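You operate a simulated robot arm through the tools that you are given. There is no shell and no other tool. Be economical: measure what you need, move in short steps, check, and stop when the job is done.

The job below is to be done with a simulated two-armed robot. You get a single attempt, and the scene is never put back.

TASK
Slacken both union stubs' collars and stand them in the white dish.
Fine: hold each stub still while you turn its collar back to the stop. Set down upright: brown union stub, cream union stub.

The check looks at the end state, three seconds after you hand in, the way a careful person would. Anything else that was tipped, shoved, dropped, spilled or broken makes it a failure.

THE ROBOT
Two 6-joint arms with two-finger parallel grippers on one trunk, on a base that drives. Base frame: it is fixed to the floor where the robot stands at the start and does not move with it; the origin is under the middle of the robot, x ahead of it, y to its left, z up; the surface under the hand at the start is at about z = 85. Readings come in cm, rad, newtons and seconds.
The left shoulder is at the start at [7, 16.6, 143], the right one opposite. With the tool pointing down near the work surface each hand reaches from about 38 to 80 cm from the robot's upright axis, wherever it stands, measured 20 degrees to its own side. Places, roughly: collar of the brown stub [50, 0, 100]; collar of the cream stub [50, -40, 100]; white dish [50, 50, 90]. Payload 3.91 kg a hand.
The TCP of each hand is the grasp point between the finger pads, 3 cm short of the fingertips. In the tool frame z runs along the fingers and y along their closing line. Largest opening 11 cm; finger width 2, thickness 1; the body of the gripper, 4.8 by 11.2 cm, starts 5.5 cm behind the TCP.
Orientation is that of the tool frame in the base frame, as a unit quaternion [w, x, y, z]. With the fingers straight down and closing along the base's y, the tool's x points along the base's -x, its y along +y and its z along -z.

THE INTERFACE
- The arms move only by the tool apply_moves. It takes "left_increments", "right_increments" or both (then of equal length, played together; a hand with none holds still); each is a list of rows, each a list of 3 entries, a list of its own where there are three numbers: the turn, a rotation vector about the base's x, y, z in rad, then the shift along the base's x, y, z in mm, then the finger opening in mm, from 0 to 110. In form: [[[wx, wy, wz], [x, y, z], gripper], ...]. A call has 1 to 12 rows; each row shifts and turns the commanded pose from where the row before left it. Each row takes 0.2 s and may step no farther than 5 cm and 0.15 rad from the row before; otherwise, or with a gripper value out of range, the whole call is refused. Where a pose cannot be reached the arm comes as near as it can. A force on the tool above 50 N (or 10 N above the force at the start of the call, whichever is more), or a blocked arm, ends the call early, and 0.2 s more pass. The fingers move at their own pace (about 10.8 cm/s each) and stop on an object; they squeeze with about 37 N. The grip force told is the motor's: it shows also when the fingers shut on nothing. Time passes only in rows, and 0.2 s behind the last, so rows that do not move let the fingers close. It gives the time, the measured TCP pose, the force on the tool (base axes), the opening and the grip force at its end, in the units of the frame above (readings bear some noise), with the torque about the TCP (base axes, N m) and any sound that the robot's microphone picked up.
- Cameras (640 x 400 px; columns grow to the right, rows downward): "scene" is now at [11.02, 1.8, 161.96]; the picture's right is [0.26, -0.96, -0.00], its down [-0.86, -0.24, -0.44] and it looks along [0.43, 0.12, -0.90] (base axes); focal length 258 px, centre (320, 200). "left" rides on the left gripper at [7.7, -0.7, -11.4] in its tool frame; the picture's right is [0.09, 1.00, 0.00], its down [-0.80, 0.07, -0.59] and it looks along [-0.59, 0.05, 0.80] (tool axes); focal length 270 px, centre (320, 200). "right" rides on the right gripper at [7.7, 0.7, -11.5] in its tool frame; the picture's right is [-0.09, 1.00, 0.00], its down [-0.80, -0.07, -0.59] and it looks along [-0.59, -0.05, 0.80] (tool axes); focal length 270 px, centre (320, 200). There is no depth. A picture from a camera that has moved, and an enlarged one, comes with that camera's place and axes in the base frame and with its lens.
- camera(camera): a new picture of that camera. The clock stands still meanwhile.
- slide_trunk(by): slides the trunk up (or, below 0, down) by that many cm; the arms and the scene camera ride with it, the base frame stays. It gives what a move gives, with no picture.
- drive_base(legs): drives the robot by 1 to 6 legs, each [ahead, left, turn to the left] in cm, cm and rad, along the robot's own axes; the way and the turn of a leg run together, so that a leg with both is an arc; at most 150 cm and 3.142 rad a leg. The arms and the cameras ride along, it lands a little off, and it stops where it bumps. It gives what a move gives.
- head_to(pan, tilt): turns the head with the scene camera to pan (to the left, within 1.501 rad either way) and tilt (down, from -0.506 to 1.204), counted from straight ahead of the robot. It gives what a move gives.
- close_up(camera, box): a new picture of the part [left, top, right, bottom] of that camera's present view, enlarged. The clock stands still meanwhile.
- job_done(): hands the job in; it is judged then, once.

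Work in short steps. Places have to be worked out from the pictures, the camera data and where the tool is seen: move nearer, look again, correct. Check each grasp and each placing, and mend what went wrong. You have 120 turns and 88 pictures in all, those below and enlarged ones among them. Open the grippers and draw the arms clear of the work before you hand the job in, unless the task says otherwise; then end with one line.

The tools are called after "Emit:" as a command line: name --argument value ..., lists and objects as JSON in quotes. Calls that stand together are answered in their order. apply_moves: Moves the arms, as the interface text tells. Its arguments: {"type":"object","properties":{"left_increments":{"type":"array","items":{"type":"array"}},"right_increments":{"type":"array","items":{"type":"array"}}},"required":[]} The other tools are called the same way: slide_trunk (by) slides the trunk up or down; drive_base (legs) drives the base; head_to (pan, tilt) turns the head that bears the scene camera; camera (camera) takes a picture; close_up (camera, box) takes an enlarged picture of a part of a camera's view; job_done () hands the job in.

At the start:

```text
t: 0.0
left_eef_pos: [55.12, 16.89, 100.13]
left_tool_rot: [0.0, 0.0, 1.0, 0.001]
left_ft_force: [-0.3, 0.1, 0.1]
left_torque: [-0.01, -0.02, 0.02]
left_gripper_width: 11.0
left_grasp_force: 0.1
right_eef_pos: [59.26, -35.75, 99.95]
right_tool_rot: [0.0, 0.0, 1.0, 0.0]
right_ft_force: [0.0, -0.1, 1.1]
right_torque: [-0.02, -0.01, 0.03]
right_gripper_width: 11.02
right_grasp_force: 0.0
trunk travel left (down, up): [-92.6, 1.4]
robot x, y, heading: [-0.12, 0.13, -0.001]
head pan, tilt: [0.267, 1.112]
```

scene: 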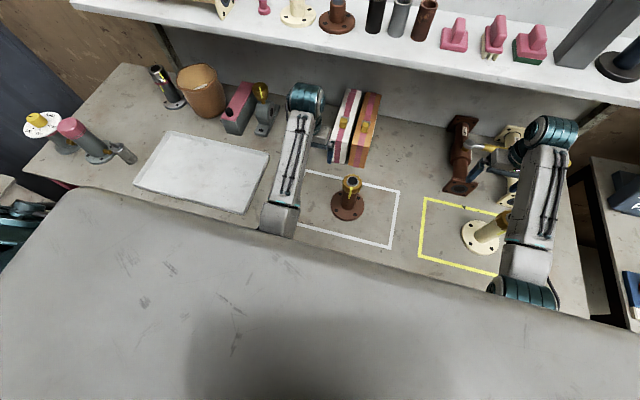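
right: 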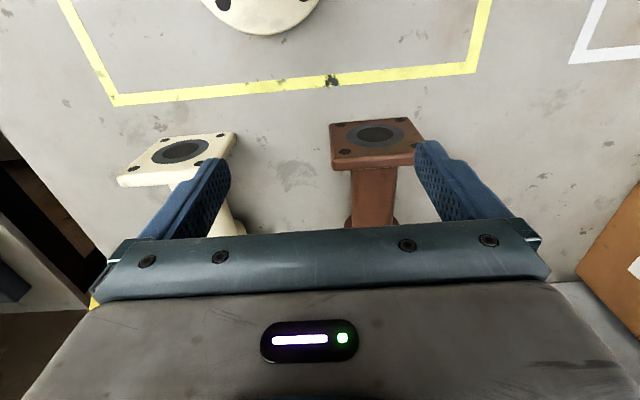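
left: 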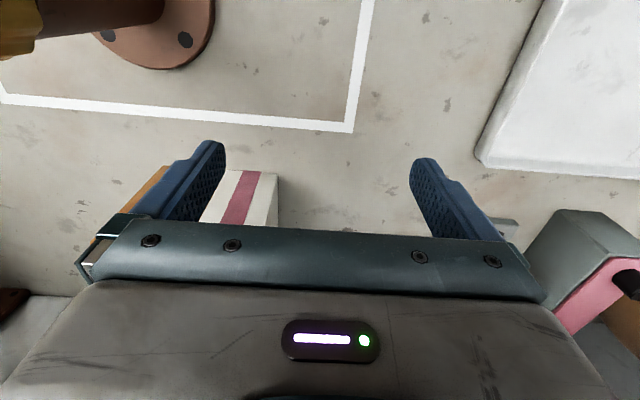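

The scene shows the brown stub in the white square and the cream one in the yellow square, both with brass collars. I enlarge both for detail.

Emit:
close_up --camera "scene" --box '[290, 150, 410, 240]'

Emit:
close_up --camera "scene" --box '[410, 190, 530, 290]'

Emit:
close_up --camera "scene" --box '[20, 50, 290, 220]'

```text
4.44 times, centred on (350, 195) of scene
camera zoom: at [11.02, 1.8, 161.96], right [0.26, -0.96, 0.0], down [-0.86, -0.24, -0.44], along [0.43, 0.12, -0.9], focal length 1148 px, centre (187, 222)
```

zoom: 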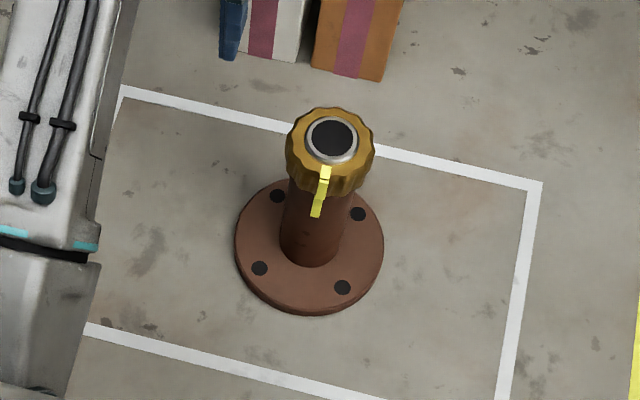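

```text
4.00 times, centred on (470, 240) of scene
camera zoom: at [11.02, 1.8, 161.96], right [0.26, -0.96, 0.0], down [-0.86, -0.24, -0.44], along [0.43, 0.12, -0.9], focal length 1034 px, centre (-280, 40)
```

zoom: 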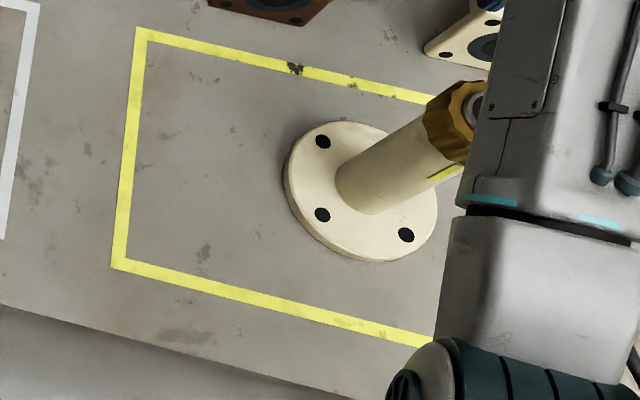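

```text
2.35 times, centred on (155, 135) of scene
camera zoom: at [11.02, 1.8, 161.96], right [0.26, -0.96, 0.0], down [-0.86, -0.24, -0.44], along [0.43, 0.12, -0.9], focal length 608 px, centre (708, 353)
```

zoom: 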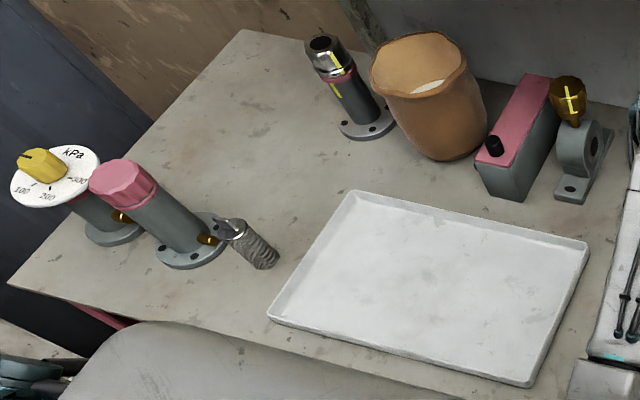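

From the views I place the brown stub's axis at about (47.6, 3.0), its collar top at z≈101 and collar width 5.5, with the body about 4.3 wide. The left hand will hold the body from the left front, tilted 30° below horizontal. First I draw it back and yaw it 45° clockwise. The right hand rises.

Emit:
apply_moves --left_increments '[[[0, 0, 0], [-30, 0, 10], 110], [[0, 0, -0.131], [-30, 0, 5], 110], [[0, 0, -0.131], [-30, 0, 0], 110], [[0, 0, -0.131], [-35, -5, 0], 110], [[0, 0, -0.131], [-35, -5, 0], 110], [[0, 0, -0.131], [-20, -5, 0], 110], [[0, 0, -0.13], [-10, -5, 0], 110]]' --right_increments '[[[0, 0, 0], [0, 0, 30], 110], [[0, 0, 0], [0, 0, 40], 110], [[0, 0, 0], [0, 0, 40], 110], [[0, 0, 0], [0, 0, 40], 110], [[0, 0, 0], [0, 0, 30], 110], [[0, 0, 0], [0, 0, 0], 110], [[0, 0, 0], [0, 0, 0], 110]]'

```text
t: 1.4
left_eef_pos: [38.28, 21.26, 98.55]
left_tool_rot: [-0.015, 0.326, 0.942, 0.077]
left_ft_force: [-0.7, -0.3, 0.5]
left_torque: [0.0, -0.03, -0.01]
left_gripper_width: 11.02
left_grasp_force: 0.0
left hand out of reach, approached as far as the arm can: row 1, 2, 7
right_eef_pos: [64.29, -38.83, 107.19]
right_tool_rot: [0.004, -0.001, 1.0, 0.0]
right_ft_force: [-0.4, 0.0, -0.1]
right_torque: [0.0, -0.01, -0.02]
right_gripper_width: 11.03
right_grasp_force: 0.1
right hand out of reach, approached as far as the arm can: row 2, 3, 4, 5
trunk travel left (down, up): [-92.6, 1.4]
robot x, y, heading: [0.02, -0.04, 0.003]
head pan, tilt: [0.267, 1.112]
stopped in row 7 (left hand): the arm was blocked; the commanded pose is now the measured one
```

The left arm is near its inner limit here. I'll back the base 12 cm to get working room, then look again.

Emit:
drive_base --legs '[[-12, 0, 0]]'

Emit:
camera --camera "scene"

```text
t: 2.7
left_eef_pos: [27.23, 21.08, 98.43]
left_tool_rot: [-0.016, 0.327, 0.942, 0.076]
left_ft_force: [0.7, 0.3, -0.5]
left_torque: [-0.01, 0.01, 0.0]
left_gripper_width: 11.01
left_grasp_force: 0.1
right_eef_pos: [53.07, -38.98, 106.88]
right_tool_rot: [0.0, 0.001, 1.0, 0.001]
right_ft_force: [0.3, -0.2, -1.0]
right_torque: [-0.02, 0.01, 0.01]
right_gripper_width: 11.01
right_grasp_force: 0.0
trunk travel left (down, up): [-92.6, 1.4]
robot x, y, heading: [-11.82, 0.16, -0.005]
head pan, tilt: [0.267, 1.112]
```

```text
81 pictures are left
camera scene: at [-0.26, 1.79, 161.93], right [0.26, -0.96, 0.0], down [-0.87, -0.24, -0.44], along [0.43, 0.12, -0.9], focal length 258 px, centre (320, 200)
```

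scene: 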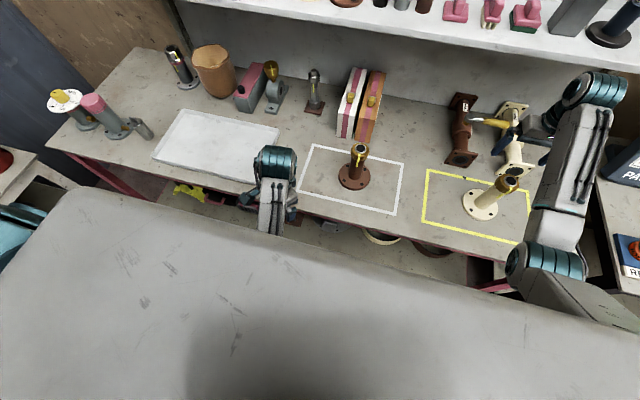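

The base is back 11.5 cm and both views agree on the brown axis at about (47.8, 3.2). Now I tilt the left hand to point forward-right, 30° below horizontal, and bring it to the stand-off point.

Emit:
apply_moves --left_increments '[[[-0.0932, -0.0845, -0.0193], [12, -9.5, 0], 110], [[-0.0932, -0.0845, -0.0193], [12, -9.5, 0], 110], [[-0.0932, -0.0845, -0.0193], [12, -9.5, 0], 110], [[-0.0932, -0.0845, -0.0193], [12, -9.5, 0], 110], [[-0.0932, -0.0845, -0.0193], [12, -9.5, 0], 110], [[-0.0932, -0.0845, -0.0193], [12, -9.5, 0], 110], [[-0.0932, -0.0845, -0.0193], [12, -9.5, 0], 110], [[-0.0932, -0.0845, -0.0193], [12, -9.5, 0], 110], [[-0.0932, -0.0845, -0.0193], [12, -9.5, 0], 110]]'

Emit:
camera --camera "left"

```text
t: 4.7
left_eef_pos: [38.0, 12.51, 98.51]
left_tool_rot: [0.462, 0.331, 0.8, -0.191]
left_ft_force: [0.9, -0.7, -0.1]
left_torque: [0.01, 0.03, -0.02]
left_gripper_width: 11.01
left_grasp_force: 0.0
right_eef_pos: [52.96, -39.05, 107.08]
right_tool_rot: [0.001, 0.001, 1.0, 0.0]
right_ft_force: [0.2, 0.3, -0.7]
right_torque: [0.02, 0.04, 0.04]
right_gripper_width: 11.01
right_grasp_force: 0.1
trunk travel left (down, up): [-92.6, 1.4]
robot x, y, heading: [-11.75, 0.03, -0.001]
head pan, tilt: [0.267, 1.112]
```

```text
80 pictures are left
camera left: at [27.73, 21.83, 97.45], right [0.67, 0.74, -0.08], down [-0.03, 0.13, 0.99], along [0.74, -0.66, 0.11], focal length 270 px, centre (320, 200)
```

left: 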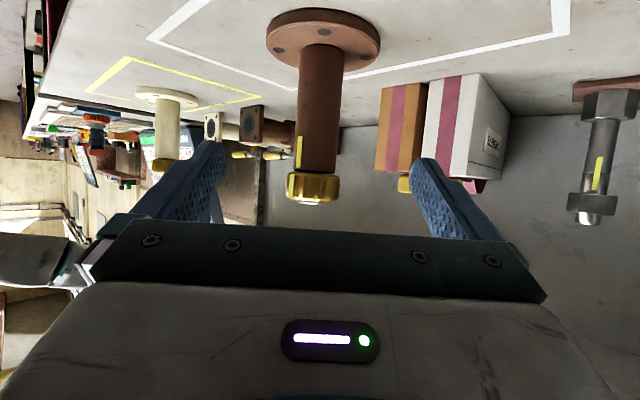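

The stub axis checks out at about (47.7, 3.0), with the collar from z 98 to 101. I now advance the left hand along its tool axis so the open fingers straddle the body at z≈91.5.

Emit:
apply_moves --left_increments '[[[0, 0, 0], [14, -13.5, -10], 110], [[0, 0, 0], [14, -13.5, -10], 110], [[0, 0, 0], [14, -13.5, -10], 110], [[0, 0, 0], [14, -13.5, -10], 110], [[0, 0, 0], [14, -13.5, -10], 110], [[0, 0, 0], [14, -13.5, -10], 110], [[0, 0, 0], [13, -13.5, -10], 110], [[0, 0, 0], [0, 0, 0], 110]]'

Emit:
camera --camera "left"

Emit:
close_up --camera "scene" --box '[280, 110, 440, 210]'

```text
t: 6.5
left_eef_pos: [47.63, 2.97, 91.5]
left_tool_rot: [0.462, 0.331, 0.8, -0.19]
left_ft_force: [0.0, 0.3, 0.4]
left_torque: [0.04, 0.01, -0.03]
left_gripper_width: 10.99
left_grasp_force: 0.0
right_eef_pos: [52.93, -38.89, 107.02]
right_tool_rot: [0.002, 0.0, 1.0, 0.0]
right_ft_force: [-0.9, -0.2, -1.0]
right_torque: [-0.02, -0.02, -0.01]
right_gripper_width: 10.98
right_grasp_force: 0.0
trunk travel left (down, up): [-92.6, 1.4]
robot x, y, heading: [-11.73, -0.0, -0.002]
head pan, tilt: [0.267, 1.112]
```

```text
79 pictures are left
camera left: at [37.43, 12.27, 90.53], right [0.67, 0.74, -0.07], down [-0.03, 0.13, 0.99], along [0.74, -0.66, 0.11], focal length 270 px, centre (320, 200)
```

left: 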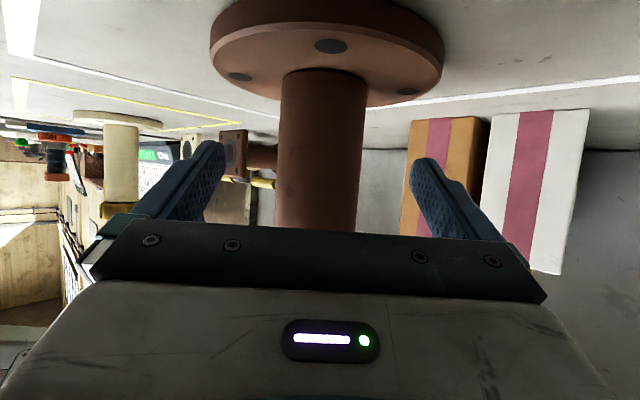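

```text
4.00 times, centred on (360, 160) of scene
camera zoom: at [-0.59, 1.82, 161.96], right [0.26, -0.96, 0.0], down [-0.87, -0.24, -0.44], along [0.43, 0.12, -0.9], focal length 1034 px, centre (160, 360)
```

zoom: 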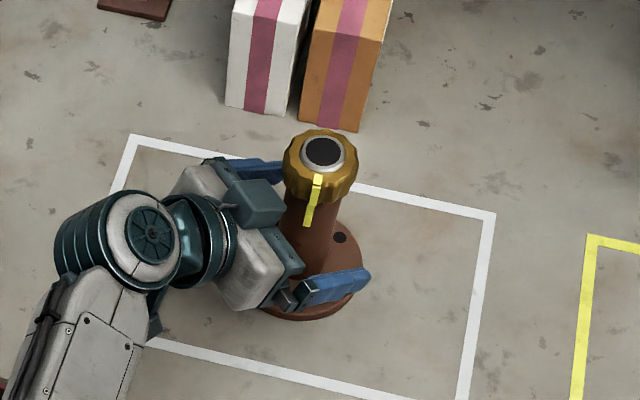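

The body sits centred between the left fingers, and the yellow line on collar and body is a clear witness mark. I close the left fingers.

Emit:
apply_moves --left_increments '[[[0, 0, 0], [0, 0, 0], 70], [[0, 0, 0], [0, 0, 0], 50], [[0, 0, 0], [0, 0, 0], 20], [[0, 0, 0], [0, 0, 0], 20], [[0, 0, 0], [0, 0, 0], 20]]' --right_increments '[[[0, 0, 0], [-10, 40, 0], 110], [[0, 0, 0], [-10, 40, 0], 110], [[0, 0, 0], [-10, 40, 5], 110], [[0, 0, 0], [-10, 40, 5], 110], [[0, 0, 0], [-10, 40, 5], 110]]'

```text
t: 7.7
left_eef_pos: [47.6, 3.16, 91.47]
left_tool_rot: [0.462, 0.331, 0.8, -0.191]
left_ft_force: [-0.4, 0.5, 0.0]
left_torque: [0.25, 0.23, -0.07]
left_gripper_width: 4.32
left_grasp_force: 36.9
right_eef_pos: [51.23, -19.47, 103.52]
right_tool_rot: [0.004, 0.002, 1.0, 0.0]
right_ft_force: [-0.7, -0.7, -0.1]
right_torque: [-0.01, 0.05, -0.01]
right_gripper_width: 11.03
right_grasp_force: 0.1
right hand out of reach, approached as far as the arm can: row 1, 2, 3, 4, 5
trunk travel left (down, up): [-92.6, 1.4]
robot x, y, heading: [-11.96, -0.14, -0.0]
head pan, tilt: [0.267, 1.112]
```

The left hand holds the body: opening 4.3, 37 N. The right hand is capped at about z 103.5 with the tool down, so it will come in sideways with its fingers straddling the collar. I yaw it −60° and move it out a bit first.

Emit:
apply_moves --right_increments '[[[0, 0, -0.131], [8, 3, -4], 110], [[0, 0, -0.131], [8, 3, -4], 110], [[0, 0, -0.131], [8, 3, -4], 110], [[0, 0, -0.131], [8, 3, -4], 110], [[0, 0, -0.131], [8, 3, -4], 110], [[0, 0, -0.131], [8, 3, -4], 110], [[0, 0, -0.131], [8, 3, -4], 110], [[0, 0, -0.131], [8, 3, -4], 110]]'

```text
t: 9.5
left_eef_pos: [47.69, 3.1, 91.44]
left_tool_rot: [0.462, 0.331, 0.801, -0.191]
left_ft_force: [-0.9, -0.3, 0.2]
left_torque: [-0.18, 0.2, -0.01]
left_gripper_width: 4.33
left_grasp_force: 37.5
right_eef_pos: [57.71, -16.97, 100.32]
right_tool_rot: [0.001, 0.503, 0.864, -0.001]
right_ft_force: [-0.4, -0.4, 1.1]
right_torque: [-0.01, -0.01, -0.02]
right_gripper_width: 10.96
right_grasp_force: 0.0
trunk travel left (down, up): [-92.6, 1.4]
robot x, y, heading: [-11.55, 0.1, -0.002]
head pan, tilt: [0.267, 1.112]
```

The yaw is done and the commanded pose follows the measured one. I go up slightly and halfway in, then check with the cameras.

Emit:
apply_moves --right_increments '[[[0, 0, 0], [-10, 20, 2], 110], [[0, 0, 0], [-10, 20, 2], 110], [[0, 0, 0], [-10, 20, 0], 110], [[0, 0, 0], [-10, 20, 0], 110], [[0, 0, 0], [-10, 20, 0], 110], [[0, 0, 0], [0, 0, 0], 110]]'

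Emit:
camera --camera "right"

Emit:
close_up --camera "scene" --box '[280, 90, 480, 215]'

```text
t: 10.9
left_eef_pos: [47.56, 3.02, 91.51]
left_tool_rot: [0.461, 0.331, 0.801, -0.191]
left_ft_force: [-0.1, 1.4, 0.0]
left_torque: [-0.14, 0.09, -0.04]
left_gripper_width: 4.35
left_grasp_force: 37.6
right_eef_pos: [53.18, -8.05, 100.9]
right_tool_rot: [0.008, 0.505, 0.863, -0.005]
right_ft_force: [0.1, 0.6, -0.2]
right_torque: [-0.01, 0.02, 0.01]
right_gripper_width: 10.98
right_grasp_force: 0.0
trunk travel left (down, up): [-92.6, 1.4]
robot x, y, heading: [-11.5, -0.08, 0.004]
head pan, tilt: [0.267, 1.112]
```

```text
77 pictures are left
camera right: at [49.84, -0.87, 112.16], right [0.91, 0.41, 0.0], down [0.33, -0.72, 0.61], along [0.25, -0.56, -0.79], focal length 270 px, centre (320, 200)
```

right: 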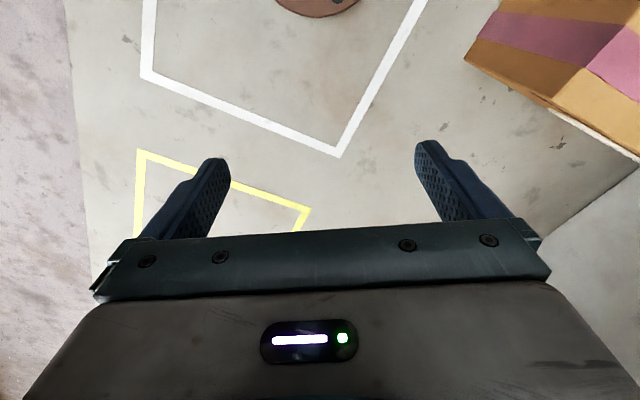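

```text
3.20 times, centred on (380, 152) of scene
camera zoom: at [-0.52, 1.78, 161.95], right [0.26, -0.96, 0.0], down [-0.87, -0.24, -0.44], along [0.43, 0.12, -0.9], focal length 827 px, centre (128, 352)
```

zoom: 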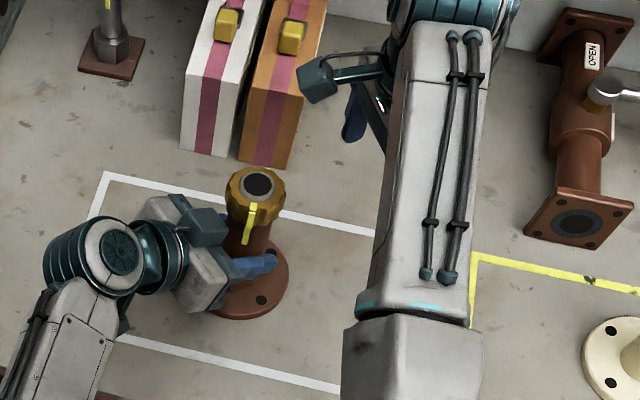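

The path is clear, so I advance the right hand until it straddles the collar at (47.65, 3.05).

Emit:
apply_moves --right_increments '[[[0, 0, 0], [-11, 22, 0], 110], [[0, 0, 0], [-11, 22, 0], 110], [[0, 0, 0], [-11, 22, 0], 110], [[0, 0, 0], [-11, 22, 0], 110], [[0, 0, 0], [-11, 22, 0], 110], [[0, 0, 0], [0, 0, 0], 110]]'

Emit:
camera --camera "right"

Emit:
close_up --camera "scene" --box '[280, 90, 480, 215]'

```text
t: 12.5
left_eef_pos: [47.61, 3.03, 91.53]
left_tool_rot: [0.461, 0.332, 0.801, -0.19]
left_ft_force: [1.0, 1.6, 0.0]
left_torque: [-0.09, 0.03, 0.03]
left_gripper_width: 4.32
left_grasp_force: 36.9
right_eef_pos: [53.44, -9.63, 100.06]
right_tool_rot: [0.036, 0.524, 0.85, -0.031]
right_ft_force: [-1.2, 0.4, 1.5]
right_torque: [-0.01, 0.01, 0.03]
right_gripper_width: 10.98
right_grasp_force: 0.0
right hand out of reach, approached as far as the arm can: row 2, 3, 4, 5
trunk travel left (down, up): [-92.6, 1.4]
robot x, y, heading: [-11.47, 0.15, -0.001]
head pan, tilt: [0.267, 1.112]
stopped in row 6 (right hand): the arm was blocked; the commanded pose is now the measured one
```

```text
75 pictures are left
camera right: at [50.21, -1.51, 110.59], right [0.93, 0.37, -0.01], down [0.28, -0.69, 0.67], along [0.24, -0.62, -0.74], focal length 270 px, centre (320, 200)
```

right: 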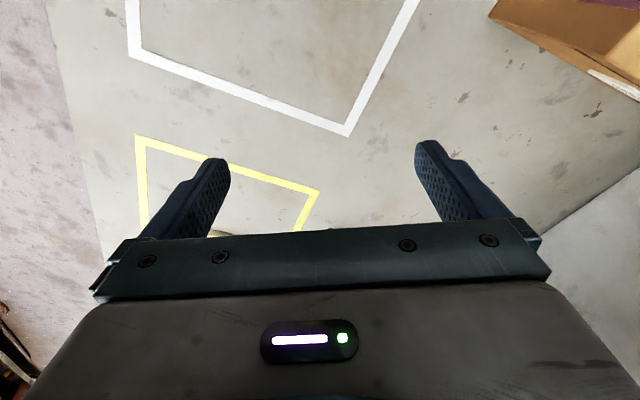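

```text
3.20 times, centred on (380, 152) of scene
camera zoom: at [-0.53, 1.82, 161.96], right [0.26, -0.96, 0.0], down [-0.87, -0.24, -0.44], along [0.43, 0.12, -0.9], focal length 827 px, centre (128, 352)
```

zoom: 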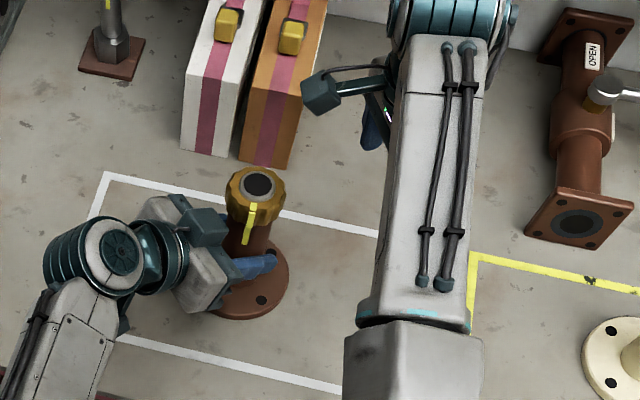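

The right arm's wrist limit caps the height this close in; the ceiling rises farther from the shoulder. I release the stub and back the left hand straight out along its axis. The right hand draws away so the base can be moved back and left.

Emit:
apply_moves --left_increments '[[[0, 0, 0], [0, 0, 0], 70], [[0, 0, 0], [0, 0, 0], 110], [[0, 0, 0], [0, 0, 0], 110], [[0, 0, 0], [-15, 15, 11], 110], [[0, 0, 0], [-20, 20, 14], 110], [[0, 0, 0], [-20, 20, 14], 110], [[0, 0, 0], [-20, 20, 14], 110], [[0, 0, 0], [-20, 20, 14], 110]]' --right_increments '[[[0, 0, 0], [5, -20, 0], 110], [[0, 0, 0], [5, -20, 0], 110], [[0, 0, 0], [5, -20, 0], 110], [[0, 0, 0], [0, 0, 0], 110], [[0, 0, 0], [0, 0, 0], 110], [[0, 0, 0], [0, 0, 0], 110], [[0, 0, 0], [0, 0, 0], 110], [[0, 0, 0], [0, 0, 0], 110]]'

Emit:
drive_base --legs '[[-9, 8, 0]]'

Emit:
camera --camera "scene"

```text
t: 14.3
left_eef_pos: [38.07, 12.55, 98.38]
left_tool_rot: [0.462, 0.331, 0.801, -0.191]
left_ft_force: [0.5, 0.1, -0.4]
left_torque: [0.01, -0.01, 0.03]
left_gripper_width: 11.0
left_grasp_force: 0.1
right_eef_pos: [54.58, -15.12, 99.99]
right_tool_rot: [0.035, 0.523, 0.851, -0.03]
right_ft_force: [-0.3, -0.7, -0.3]
right_torque: [0.0, 0.0, 0.0]
right_gripper_width: 10.99
right_grasp_force: 0.1
trunk travel left (down, up): [-92.6, 1.4]
robot x, y, heading: [-11.63, -0.0, -0.003]
head pan, tilt: [0.267, 1.112]
```

```text
t: 15.5
left_eef_pos: [29.33, 20.45, 98.26]
left_tool_rot: [0.462, 0.332, 0.8, -0.19]
left_ft_force: [-0.5, 0.1, -0.3]
left_torque: [0.03, 0.0, -0.02]
left_gripper_width: 11.01
left_grasp_force: 0.1
right_eef_pos: [45.97, -7.45, 99.86]
right_tool_rot: [0.034, 0.523, 0.851, -0.03]
right_ft_force: [-0.3, 0.6, -0.3]
right_torque: [0.03, 0.04, -0.03]
right_gripper_width: 11.01
right_grasp_force: 0.0
trunk travel left (down, up): [-92.6, 1.4]
robot x, y, heading: [-20.15, 8.3, 0.001]
head pan, tilt: [0.267, 1.112]
```

```text
73 pictures are left
camera scene: at [-9.24, 9.72, 161.94], right [0.26, -0.97, 0.0], down [-0.87, -0.23, -0.44], along [0.43, 0.12, -0.9], focal length 258 px, centre (320, 200)
```

scene: 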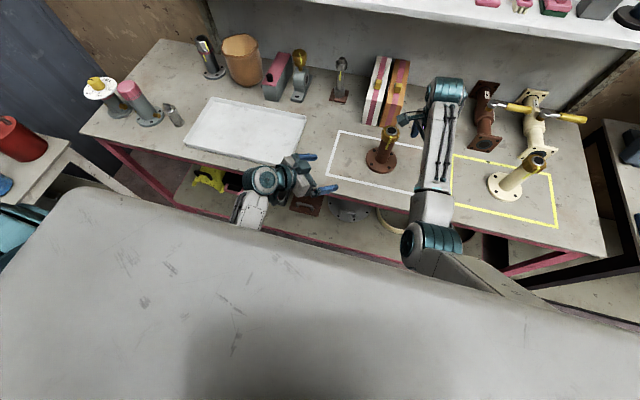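

The base is now at (−20, 8). I bring the left hand back to its stand-off, and move the right hand out and upright to test the height there.

Emit:
apply_moves --left_increments '[[[0, 0, 0], [17, -16, 0], 110], [[0, 0, 0], [17, -16, 0], 110], [[0, 0, 0], [17, -16, 0], 110], [[0, 0, 0], [18, -16, 0], 110], [[0, 0, 0], [18, -16, 0], 110], [[0, 0, 0], [0, 0, 0], 110]]' --right_increments '[[[0.02, 0.006, 0.011], [20, -10, 0], 110], [[0.02, 0.006, 0.011], [20, 0, 0], 110], [[0.02, 0.006, 0.011], [15, 0, 0], 110], [[0.02, 0.006, 0.011], [10, 0, 10], 110], [[0.006, 0.005, 0.011], [10, 0, 10], 110], [[0, 0, 0], [0, 0, 20], 110]]'

Emit:
head_to --pan 0.0 --tilt 0.8

Emit:
camera --camera "scene"

```text
t: 16.9
left_eef_pos: [37.93, 12.58, 98.24]
left_tool_rot: [0.462, 0.331, 0.8, -0.191]
left_ft_force: [-0.8, -0.2, 0.0]
left_torque: [0.03, 0.01, -0.01]
left_gripper_width: 10.99
left_grasp_force: 0.0
right_eef_pos: [53.15, -8.19, 103.83]
right_tool_rot: [0.001, 0.5, 0.866, -0.001]
right_ft_force: [-0.6, 0.1, -0.3]
right_torque: [0.01, -0.01, -0.03]
right_gripper_width: 11.0
right_grasp_force: 0.0
trunk travel left (down, up): [-92.6, 1.4]
robot x, y, heading: [-20.44, 8.27, -0.002]
head pan, tilt: [0.267, 1.112]
```

```text
t: 17.7
left_eef_pos: [37.98, 12.5, 98.33]
left_tool_rot: [0.462, 0.332, 0.8, -0.191]
left_ft_force: [0.4, 0.0, -0.4]
left_torque: [-0.04, -0.03, 0.03]
left_gripper_width: 11.03
left_grasp_force: 0.1
right_eef_pos: [53.33, -8.2, 103.83]
right_tool_rot: [0.0, 0.501, 0.865, 0.001]
right_ft_force: [0.7, 0.1, -0.1]
right_torque: [0.02, 0.04, 0.0]
right_gripper_width: 11.01
right_grasp_force: 0.1
trunk travel left (down, up): [-92.6, 1.4]
robot x, y, heading: [-20.59, 8.0, -0.002]
head pan, tilt: [0.0, 0.799]
```

```text
72 pictures are left
camera scene: at [-7.41, 8.24, 164.21], right [0.0, -1.0, 0.0], down [-0.72, 0.0, -0.7], along [0.7, 0.0, -0.72], focal length 258 px, centre (320, 200)
```

scene: 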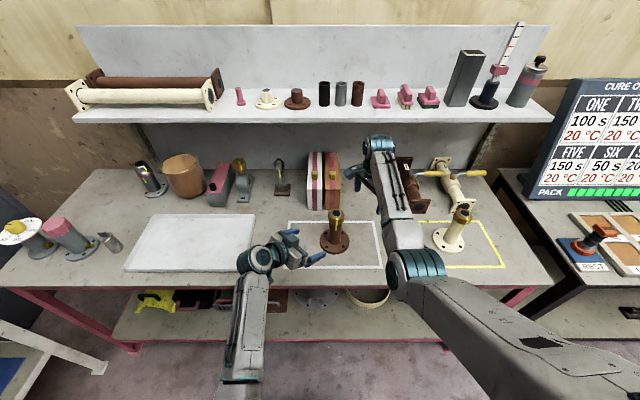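

This pose is fully reachable, so I test the right hand directly above the collar at z≈105.5 before gripping with the left.

Emit:
apply_moves --right_increments '[[[0, 0, 0], [0, 0, 17], 110], [[0, 0, 0], [-9, 18, 0], 110], [[0, 0, 0], [-9, 18, 0], 110], [[0, 0, 0], [-9, 18, 0], 110], [[0, 0, 0], [-9, 18, 0], 110], [[0, 0, 0], [-10, 20, 0], 110], [[0, 0, 0], [-9, 20, 0], 110]]'

Emit:
close_up --camera "scene" --box '[240, 140, 480, 290]'

```text
t: 19.3
left_eef_pos: [37.9, 12.53, 98.3]
left_tool_rot: [0.462, 0.331, 0.801, -0.19]
left_ft_force: [1.7, -0.5, -0.2]
left_torque: [-0.01, 0.03, 0.0]
left_gripper_width: 11.01
left_grasp_force: 0.1
right_eef_pos: [47.68, 3.02, 105.79]
right_tool_rot: [0.001, 0.501, 0.866, -0.001]
right_ft_force: [0.3, 0.3, -0.5]
right_torque: [0.03, -0.02, -0.01]
right_gripper_width: 10.99
right_grasp_force: 0.1
trunk travel left (down, up): [-92.6, 1.4]
robot x, y, heading: [-20.35, 8.0, -0.002]
head pan, tilt: [0.0, 0.799]
```

```text
2.67 times, centred on (360, 215) of scene
camera zoom: at [-7.44, 8.38, 164.22], right [0.0, -1.0, 0.0], down [-0.72, 0.0, -0.7], along [0.7, 0.0, -0.72], focal length 689 px, centre (213, 160)
```

zoom: 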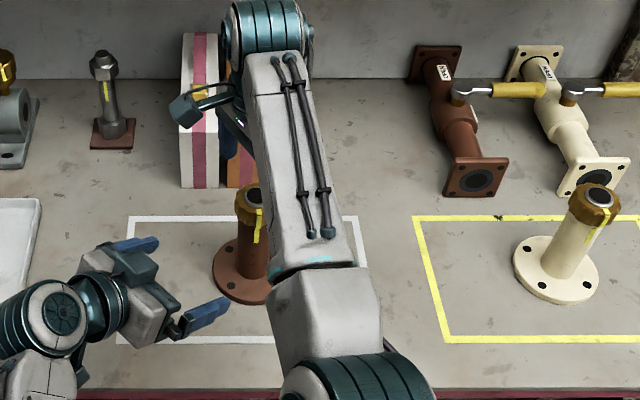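

The right hand reaches. Now the left hand advances and grips the body as before, while the right hand tests its yaw range above the collar.

Emit:
apply_moves --left_increments '[[[0, 0, 0], [14, -13.5, -10], 110], [[0, 0, 0], [14, -13.5, -10], 110], [[0, 0, 0], [14, -13.5, -10], 110], [[0, 0, 0], [14, -13.5, -10], 110], [[0, 0, 0], [14, -13.5, -9], 110], [[0, 0, 0], [14, -13.5, -9], 110], [[0, 0, 0], [13, -13.5, -9], 110], [[0, 0, 0], [0, 0, 0], 70], [[0, 0, 0], [0, 0, 0], 50], [[0, 0, 0], [0, 0, 0], 20], [[0, 0, 0], [0, 0, 0], 20], [[0, 0, 0], [0, 0, 0], 20]]' --right_increments '[[[0, 0, 0.147], [0, 0, 0], 110], [[0, 0, 0.147], [0, 0, 0], 110], [[0, 0, 0.147], [0, 0, 0], 110], [[0, 0, 0.147], [0, 0, 0], 110], [[0, 0, 0.147], [0, 0, 0], 110], [[0, 0, 0.147], [0, 0, 0], 110], [[0, 0, 0.147], [0, 0, 0], 110], [[0, 0, 0.147], [0, 0, 0], 110], [[0, 0, 0.147], [0, 0, 0], 110], [[0, 0, 0.147], [0, 0, 0], 110], [[0, 0, 0.147], [0, 0, 0], 110], [[0, 0, 0.147], [0, 0, 0], 110]]'

```text
t: 22.1
left_eef_pos: [47.4, 7.55, 88.89]
left_tool_rot: [0.447, 0.336, 0.813, -0.163]
left_ft_force: [0.5, 0.2, -0.1]
left_torque: [0.0, 0.0, 0.03]
left_gripper_width: 2.0
left_grasp_force: 0.1
right_eef_pos: [48.04, 2.89, 105.58]
right_tool_rot: [0.0, -0.352, 0.936, 0.0]
right_ft_force: [-0.8, 0.1, 0.9]
right_torque: [0.02, 0.01, -0.01]
right_gripper_width: 11.02
right_grasp_force: 0.1
trunk travel left (down, up): [-92.6, 1.4]
robot x, y, heading: [-20.33, 8.21, -0.001]
head pan, tilt: [0.0, 0.799]
stopped in row 12 (left hand): the arm was blocked; the commanded pose is now the measured one
```

The left hand went astray to y=7.5, z=88.9 and closed on nothing, so something pushed it. I look before moving.

Emit:
close_up --camera "scene" --box '[200, 130, 440, 280]'

Emit:
camera --camera "left"

Emit:
camera --camera "right"

```text
2.67 times, centred on (320, 205) of scene
camera zoom: at [-7.37, 8.26, 164.21], right [0.0, -1.0, 0.0], down [-0.72, 0.0, -0.7], along [0.7, 0.0, -0.72], focal length 689 px, centre (320, 187)
```

zoom: 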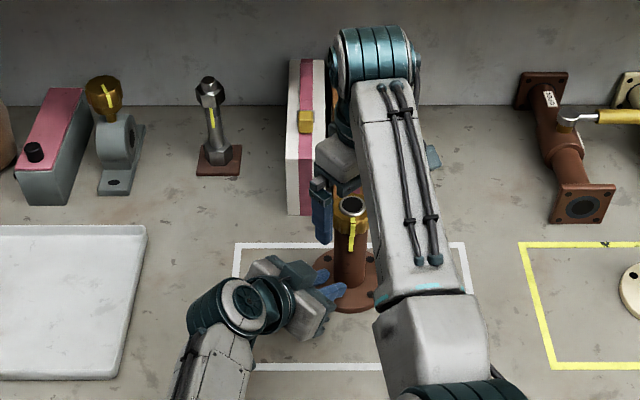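

```text
69 pictures are left
camera left: at [37.11, 16.63, 88.61], right [0.66, 0.75, -0.04], down [-0.02, 0.07, 1.0], along [0.75, -0.65, 0.06], focal length 270 px, centre (320, 200)
```

left: 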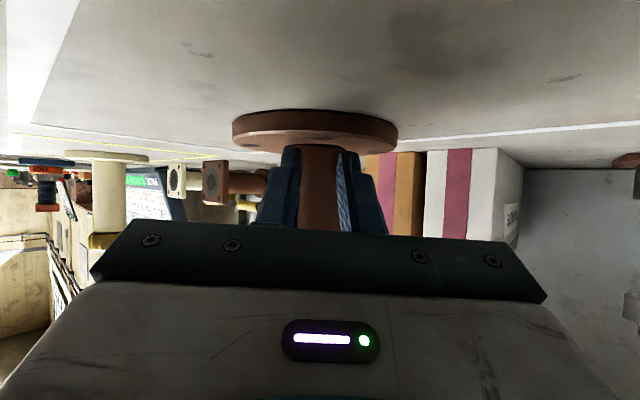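

```text
68 pictures are left
camera right: at [41.59, -1.64, 116.99], right [-0.59, 0.81, 0.0], down [0.65, 0.47, 0.59], along [0.48, 0.35, -0.8], focal length 270 px, centre (320, 200)
```

right: 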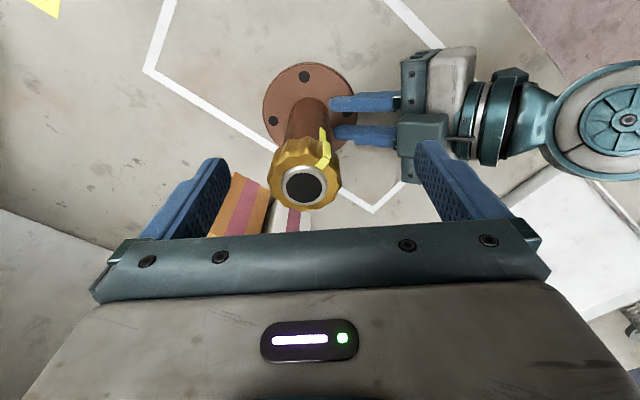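

Comparing views, the stub has been nudged about 2.5 cm to roughly (50.3, 4.7). It is still upright inside its square. I back the left hand off along its axis and open it, and take the right hand aside.

Emit:
apply_moves --left_increments '[[[0, 0, 0], [-12, 12, 10], 20], [[0, 0, 0], [-12, 12, 10], 20], [[0, 0, 0], [-12, 12, 10], 50], [[0, 0, 0], [-12, 12, 10], 80], [[0, 0, 0], [-12, 12, 10], 110], [[0, 0, 0], [-12, 12, 10], 110], [[0, 0, 0], [0, 0, 0], 110], [[0, 0, 0], [0, 0, 0], 110]]' --right_increments '[[[0, 0, -0.147], [0, 0, 0], 110], [[0, 0, -0.147], [0, 0, 0], 110], [[0, 0, -0.147], [0, 0, 0], 110], [[0, 0, -0.147], [0, 0, 0], 110], [[0, 0, -0.147], [8, -25, 0], 110], [[0, 0, 0], [8, -25, 0], 110], [[0, 0, 0], [8, -25, 0], 110], [[0, 0, 0], [8, -25, 0], 110]]'

Emit:
close_up --camera "scene" --box '[200, 130, 440, 280]'

Emit:
camera --camera "left"

```text
t: 23.9
left_eef_pos: [40.25, 14.39, 94.96]
left_tool_rot: [0.448, 0.336, 0.812, -0.164]
left_ft_force: [0.9, 0.6, -0.6]
left_torque: [-0.01, 0.02, -0.02]
left_gripper_width: 11.01
left_grasp_force: 0.0
right_eef_pos: [51.3, -7.17, 105.53]
right_tool_rot: [0.0, 0.008, 1.0, 0.0]
right_ft_force: [0.0, -0.8, 1.2]
right_torque: [-0.03, 0.0, 0.03]
right_gripper_width: 11.01
right_grasp_force: 0.1
trunk travel left (down, up): [-92.6, 1.4]
robot x, y, heading: [-20.56, 7.83, -0.003]
head pan, tilt: [0.0, 0.799]
```

```text
2.67 times, centred on (320, 205) of scene
camera zoom: at [-7.3, 8.04, 164.2], right [0.0, -1.0, 0.0], down [-0.72, 0.0, -0.7], along [0.7, 0.0, -0.72], focal length 689 px, centre (320, 187)
```

zoom: 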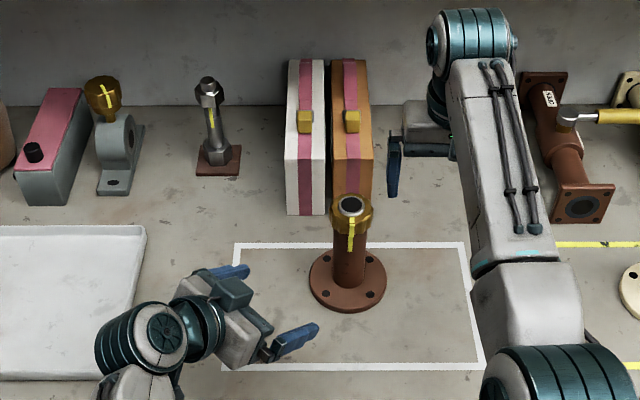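

```text
66 pictures are left
camera left: at [29.97, 23.53, 94.73], right [0.66, 0.75, -0.04], down [-0.02, 0.07, 1.0], along [0.75, -0.65, 0.06], focal length 270 px, centre (320, 200)
```

left: 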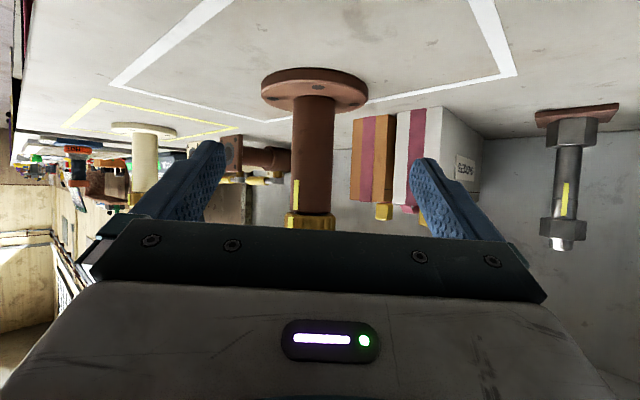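

The brown stub is upright, centred at about (50.3, 4.3). I drive the base 4 cm closer to give the left arm slack, then restore the left tilt at a stand-off.

Emit:
apply_moves --left_increments '[[[-0.031, -0.007, -0.01], [-15, 5, 15], 110], [[-0.031, -0.007, -0.01], [-15, 5, 15], 110], [[0, 0, 0], [-10, 5, 10], 110]]' --right_increments '[[[0, 0, 0], [0, -20, 0], 110], [[0, 0, 0], [0, -20, 0], 110], [[0, 0, 0], [0, 0, 0], 110]]'

Emit:
drive_base --legs '[[4, 0, 0]]'

```text
t: 24.7
left_eef_pos: [36.34, 16.05, 99.03]
left_tool_rot: [0.463, 0.332, 0.799, -0.193]
left_ft_force: [-0.1, 0.1, 0.2]
left_torque: [-0.01, -0.01, -0.01]
left_gripper_width: 11.01
left_grasp_force: 0.0
right_eef_pos: [51.05, -11.03, 105.58]
right_tool_rot: [0.0, 0.008, 1.0, -0.001]
right_ft_force: [-0.3, 0.1, -0.6]
right_torque: [-0.03, 0.0, 0.01]
right_gripper_width: 11.02
right_grasp_force: 0.0
trunk travel left (down, up): [-92.6, 1.4]
robot x, y, heading: [-20.62, 8.12, -0.002]
head pan, tilt: [0.0, 0.799]
```

```text
t: 25.6
left_eef_pos: [39.41, 16.05, 99.5]
left_tool_rot: [0.465, 0.332, 0.798, -0.191]
left_ft_force: [-0.9, -0.2, 0.6]
left_torque: [0.0, -0.03, -0.01]
left_gripper_width: 10.98
left_grasp_force: 0.0
right_eef_pos: [54.28, -11.07, 106.07]
right_tool_rot: [0.004, 0.008, 1.0, 0.0]
right_ft_force: [-0.5, 0.2, 0.6]
right_torque: [-0.02, -0.05, 0.01]
right_gripper_width: 11.01
right_grasp_force: 0.1
trunk travel left (down, up): [-92.6, 1.4]
robot x, y, heading: [-16.75, 7.97, 0.001]
head pan, tilt: [0.0, 0.799]
```

I move the left hand to the stand-off in line with the stub and check the centring before going in.

Emit:
apply_moves --left_increments '[[[0, 0, 0], [11, -15, -5], 110], [[0, 0, 0], [11, -15, -4], 110], [[0, 0, 0], [0, 0, 0], 110]]'

Emit:
camera --camera "left"

```text
t: 26.4
left_eef_pos: [42.29, 13.0, 98.02]
left_tool_rot: [0.462, 0.331, 0.8, -0.192]
left_ft_force: [0.2, 0.5, -0.7]
left_torque: [0.0, 0.01, 0.02]
left_gripper_width: 10.96
left_grasp_force: 0.1
right_eef_pos: [54.97, -10.98, 105.51]
right_tool_rot: [0.0, 0.009, 1.0, 0.0]
right_ft_force: [0.1, 0.5, -0.6]
right_torque: [0.02, -0.01, -0.04]
right_gripper_width: 10.99
right_grasp_force: 0.0
trunk travel left (down, up): [-92.6, 1.4]
robot x, y, heading: [-16.81, 8.09, 0.001]
head pan, tilt: [0.0, 0.799]
```

```text
65 pictures are left
camera left: at [32.14, 22.23, 97.05], right [0.67, 0.74, -0.08], down [-0.03, 0.13, 0.99], along [0.74, -0.66, 0.11], focal length 270 px, centre (320, 200)
```

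left: 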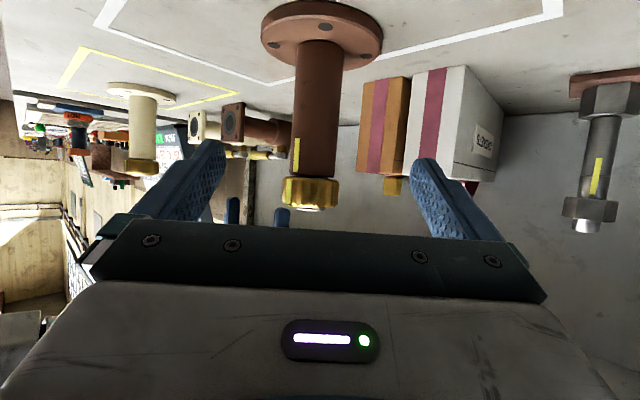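

The stub is centred between the fingers, with the axis at about (50.8, 4.3). I advance fully and check the readings before closing.

Emit:
apply_moves --left_increments '[[[0, 0, 0], [14, -14.3, -11], 110], [[0, 0, 0], [14, -14.3, -11], 110], [[0, 0, 0], [14, -14.3, -11], 110], [[0, 0, 0], [14, -14.3, -11], 110], [[0, 0, 0], [14, -14.3, -11], 110], [[0, 0, 0], [14, -14.3, -10], 110], [[0, 0, 0], [0, 0, 0], 110]]'

Emit:
camera --camera "left"

```text
t: 28.2
left_eef_pos: [49.96, 7.48, 89.42]
left_tool_rot: [0.447, 0.334, 0.811, -0.174]
left_ft_force: [-0.7, 0.8, 0.2]
left_torque: [-0.03, 0.04, 0.02]
left_gripper_width: 11.0
left_grasp_force: 0.0
right_eef_pos: [54.8, -11.18, 105.48]
right_tool_rot: [0.0, 0.008, 1.0, 0.001]
right_ft_force: [-1.1, -0.3, 0.4]
right_torque: [0.01, -0.04, 0.0]
right_gripper_width: 11.02
right_grasp_force: 0.0
trunk travel left (down, up): [-92.6, 1.4]
robot x, y, heading: [-16.86, 8.27, 0.003]
head pan, tilt: [0.0, 0.799]
stopped in row 7 (left hand): the arm was blocked; the commanded pose is now the measured one
```

```text
64 pictures are left
camera left: at [39.75, 16.66, 88.98], right [0.66, 0.75, -0.06], down [-0.01, 0.09, 1.0], along [0.75, -0.66, 0.07], focal length 270 px, centre (320, 200)
```

left: 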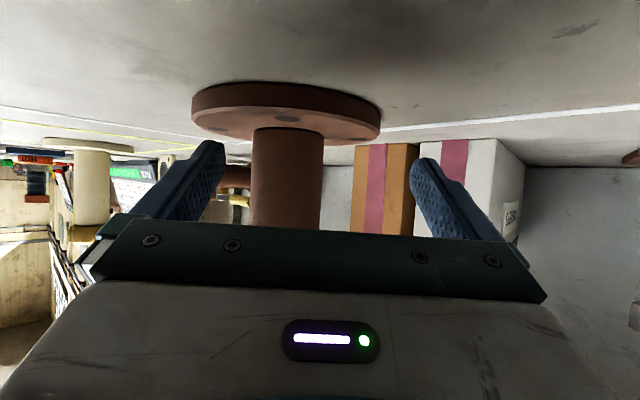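

The left hand was blocked again short of the stub, so an arm link must be touching something. I look at the whole left arm.

Emit:
head_to --pan 0.3 --tilt 1.15

Emit:
camera --camera "scene"

```text
t: 29.0
left_eef_pos: [50.05, 7.54, 89.38]
left_tool_rot: [0.448, 0.334, 0.811, -0.174]
left_ft_force: [1.1, -0.2, -0.3]
left_torque: [-0.02, 0.0, 0.03]
left_gripper_width: 10.99
left_grasp_force: 0.0
right_eef_pos: [55.05, -11.09, 105.52]
right_tool_rot: [-0.001, 0.009, 1.0, 0.0]
right_ft_force: [-0.3, 0.1, -0.2]
right_torque: [-0.02, 0.05, -0.02]
right_gripper_width: 11.0
right_grasp_force: 0.0
trunk travel left (down, up): [-92.6, 1.4]
robot x, y, heading: [-16.5, 8.27, -0.003]
head pan, tilt: [0.3, 1.15]
```

```text
63 pictures are left
camera scene: at [-5.82, 9.99, 161.73], right [0.29, -0.96, 0.0], down [-0.87, -0.27, -0.41], along [0.39, 0.12, -0.91], focal length 258 px, centre (320, 200)
```

scene: 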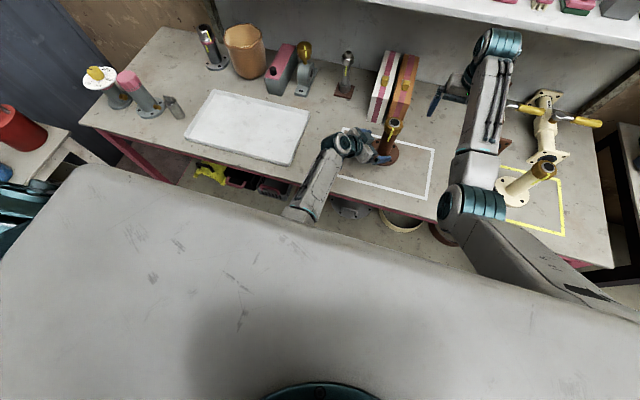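

The left forearm passes low over the table edge and inward, which is likely what blocks it. I back the left hand out, raise the trunk 1.4, and shift the base 8 cm right so the stub lies more to the left arm's side.

Emit:
apply_moves --left_increments '[[[0, 0, 0], [-12, 12, 10], 110], [[0, 0, 0], [-12, 12, 10], 110], [[0, 0, 0], [-12, 12, 10], 110], [[0, 0, 0], [-12, 12, 10], 110], [[0, 0, 0], [-12, 12, 10], 110], [[0, 0, 0], [-12, 12, 10], 110], [[0, 0, 0], [-12, 20, 10], 110], [[0, 0, 0], [-12, 30, 10], 110]]' --right_increments '[[[0, 0, 0], [0, 0, 0], 110], [[0, 0, 0], [0, 0, 0], 110], [[0, 0, 0], [0, 0, 0], 110], [[0, 0, 0], [0, 0, 0], 110], [[0, 0, 0], [0, 0, 0], 110], [[0, 0, 0], [0, 0, 0], 110], [[0, 0, 0], [0, 0, 0], 110], [[0, 0, 0], [0, 0, 0], 110]]'

Emit:
slide_trunk --by 1.4

Emit:
drive_base --legs '[[0, -8, 0]]'

Emit:
head_to --pan 0.0 --tilt 0.85

Emit:
camera --camera "scene"

```text
t: 30.8
left_eef_pos: [40.33, 19.72, 97.66]
left_tool_rot: [0.448, 0.334, 0.811, -0.176]
left_ft_force: [0.0, 0.3, -0.4]
left_torque: [-0.01, 0.01, 0.02]
left_gripper_width: 10.97
left_grasp_force: 0.1
right_eef_pos: [54.93, -11.13, 105.7]
right_tool_rot: [0.001, 0.009, 1.0, -0.001]
right_ft_force: [1.1, 0.5, 0.0]
right_torque: [-0.02, -0.02, 0.03]
right_gripper_width: 11.01
right_grasp_force: 0.1
trunk travel left (down, up): [-92.6, 1.4]
robot x, y, heading: [-16.47, 8.4, -0.006]
head pan, tilt: [0.3, 1.15]
```

```text
t: 31.4
left_eef_pos: [40.34, 19.57, 99.01]
left_tool_rot: [0.449, 0.334, 0.81, -0.175]
left_ft_force: [0.5, 0.0, 0.2]
left_torque: [0.02, 0.0, 0.0]
left_gripper_width: 11.01
left_grasp_force: 0.0
right_eef_pos: [54.91, -11.01, 107.04]
right_tool_rot: [0.001, 0.009, 1.0, 0.0]
right_ft_force: [0.2, 0.5, 0.1]
right_torque: [-0.05, 0.0, -0.01]
right_gripper_width: 11.01
right_grasp_force: 0.1
trunk travel left (down, up): [-94.0, 0.0]
robot x, y, heading: [-16.41, 8.02, -0.005]
head pan, tilt: [0.3, 1.15]
```

```text
t: 32.5
left_eef_pos: [40.41, 12.18, 98.91]
left_tool_rot: [0.449, 0.334, 0.81, -0.177]
left_ft_force: [-0.4, 0.7, 0.0]
left_torque: [-0.02, 0.02, -0.03]
left_gripper_width: 11.0
left_grasp_force: 0.0
right_eef_pos: [54.98, -18.4, 107.0]
right_tool_rot: [-0.001, 0.007, 1.0, -0.001]
right_ft_force: [0.0, 0.4, 0.6]
right_torque: [-0.04, -0.01, 0.0]
right_gripper_width: 11.0
right_grasp_force: 0.0
trunk travel left (down, up): [-94.0, 0.0]
robot x, y, heading: [-16.93, -0.0, -0.004]
head pan, tilt: [0.3, 1.15]
```

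```text
t: 33.3
left_eef_pos: [40.4, 11.5, 99.0]
left_tool_rot: [0.448, 0.334, 0.811, -0.174]
left_ft_force: [0.0, 0.2, 0.3]
left_torque: [0.02, 0.02, 0.03]
left_gripper_width: 10.99
left_grasp_force: 0.1
right_eef_pos: [55.15, -19.16, 106.92]
right_tool_rot: [0.001, 0.007, 1.0, 0.002]
right_ft_force: [-0.3, 0.2, -0.4]
right_torque: [0.03, -0.01, 0.03]
right_gripper_width: 10.99
right_grasp_force: 0.1
trunk travel left (down, up): [-94.0, 0.0]
robot x, y, heading: [-16.62, -0.06, -0.001]
head pan, tilt: [0.0, 0.85]
```

```text
62 pictures are left
camera scene: at [-3.78, -0.06, 165.2], right [0.0, -1.0, 0.0], down [-0.75, 0.0, -0.66], along [0.66, 0.0, -0.75], focal length 258 px, centre (320, 200)
```

scene: 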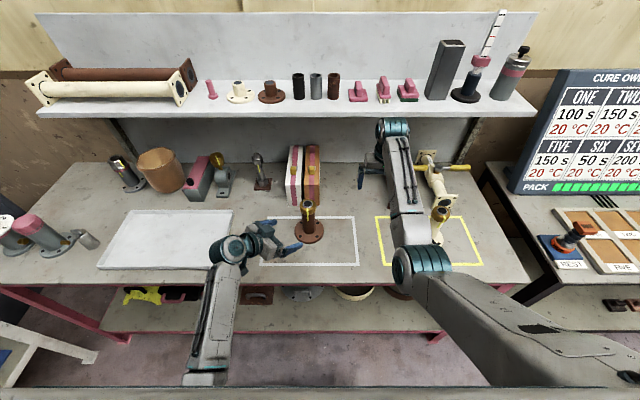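

The view now shows the left elbow low in front of the table, so its forearm meets the table edge when the wrist goes far in. I swing the left hand to point more forward (15°, 35° down) to keep its wrist back. The right hand tests its place above the collar.

Emit:
apply_moves --left_increments '[[[0.002, 0.011, 0.1275], [-3, -5, 2], 110], [[0.002, 0.011, 0.1275], [-3, -5, 2], 110], [[0.002, 0.011, 0.1275], [-3, -8, 2], 110], [[0.002, 0.011, 0.1275], [-2, -8, 2], 110], [[0, 0, 0], [0, -8, 0], 110], [[0, 0, 0], [0, -8, 0], 110], [[0, 0, 0], [0, 0, 0], 110]]' --right_increments '[[[0, 0, 0], [-7, 35, 0], 110], [[0, 0, 0], [-7, 35, 0], 110], [[0, 0, 0], [-7, 35, 0], 110], [[0, 0, 0], [-7, 35, 0], 110], [[0, 0, 0], [-7, 35, 0], 110], [[0, 0, 0], [-7, 35, 0], 110], [[0, 0, 0], [-5, 25, 0], 110]]'

Emit:
camera --camera "left"

Emit:
camera --camera "right"

```text
t: 34.8
left_eef_pos: [39.86, 13.21, 98.67]
left_tool_rot: [0.456, 0.154, 0.877, 0.003]
left_ft_force: [-0.2, 0.7, 0.2]
left_torque: [-0.02, 0.03, -0.01]
left_gripper_width: 11.0
left_grasp_force: 0.1
right_eef_pos: [52.89, -1.47, 106.11]
right_tool_rot: [0.001, 0.018, 1.0, -0.009]
right_ft_force: [-0.2, 0.4, -0.1]
right_torque: [0.02, 0.03, -0.01]
right_gripper_width: 11.0
right_grasp_force: 0.1
right hand out of reach, approached as far as the arm can: row 6, 7
trunk travel left (down, up): [-94.0, 0.0]
robot x, y, heading: [-16.61, 0.24, 0.0]
head pan, tilt: [0.0, 0.85]
stopped in row 7 (left hand): the arm was blocked; the commanded pose is now the measured one
```

```text
61 pictures are left
camera left: at [26.52, 16.24, 98.99], right [0.22, 0.97, 0.07], down [-0.03, -0.07, 1.0], along [0.97, -0.22, 0.01], focal length 270 px, centre (320, 200)
```

left: 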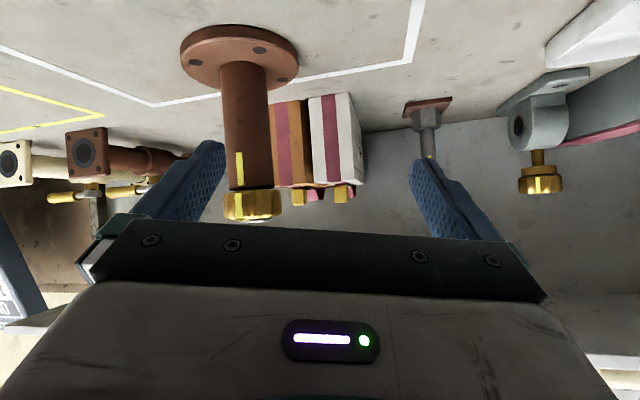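

```text
60 pictures are left
camera right: at [45.2, -0.35, 117.47], right [0.12, 0.99, -0.02], down [0.8, -0.09, 0.6], along [0.59, -0.09, -0.8], focal length 270 px, centre (320, 200)
```

right: 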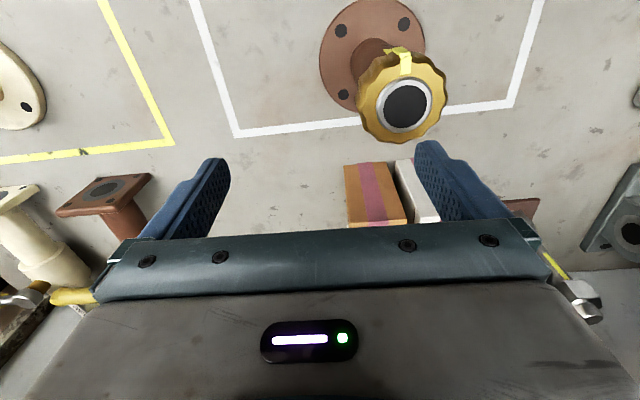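

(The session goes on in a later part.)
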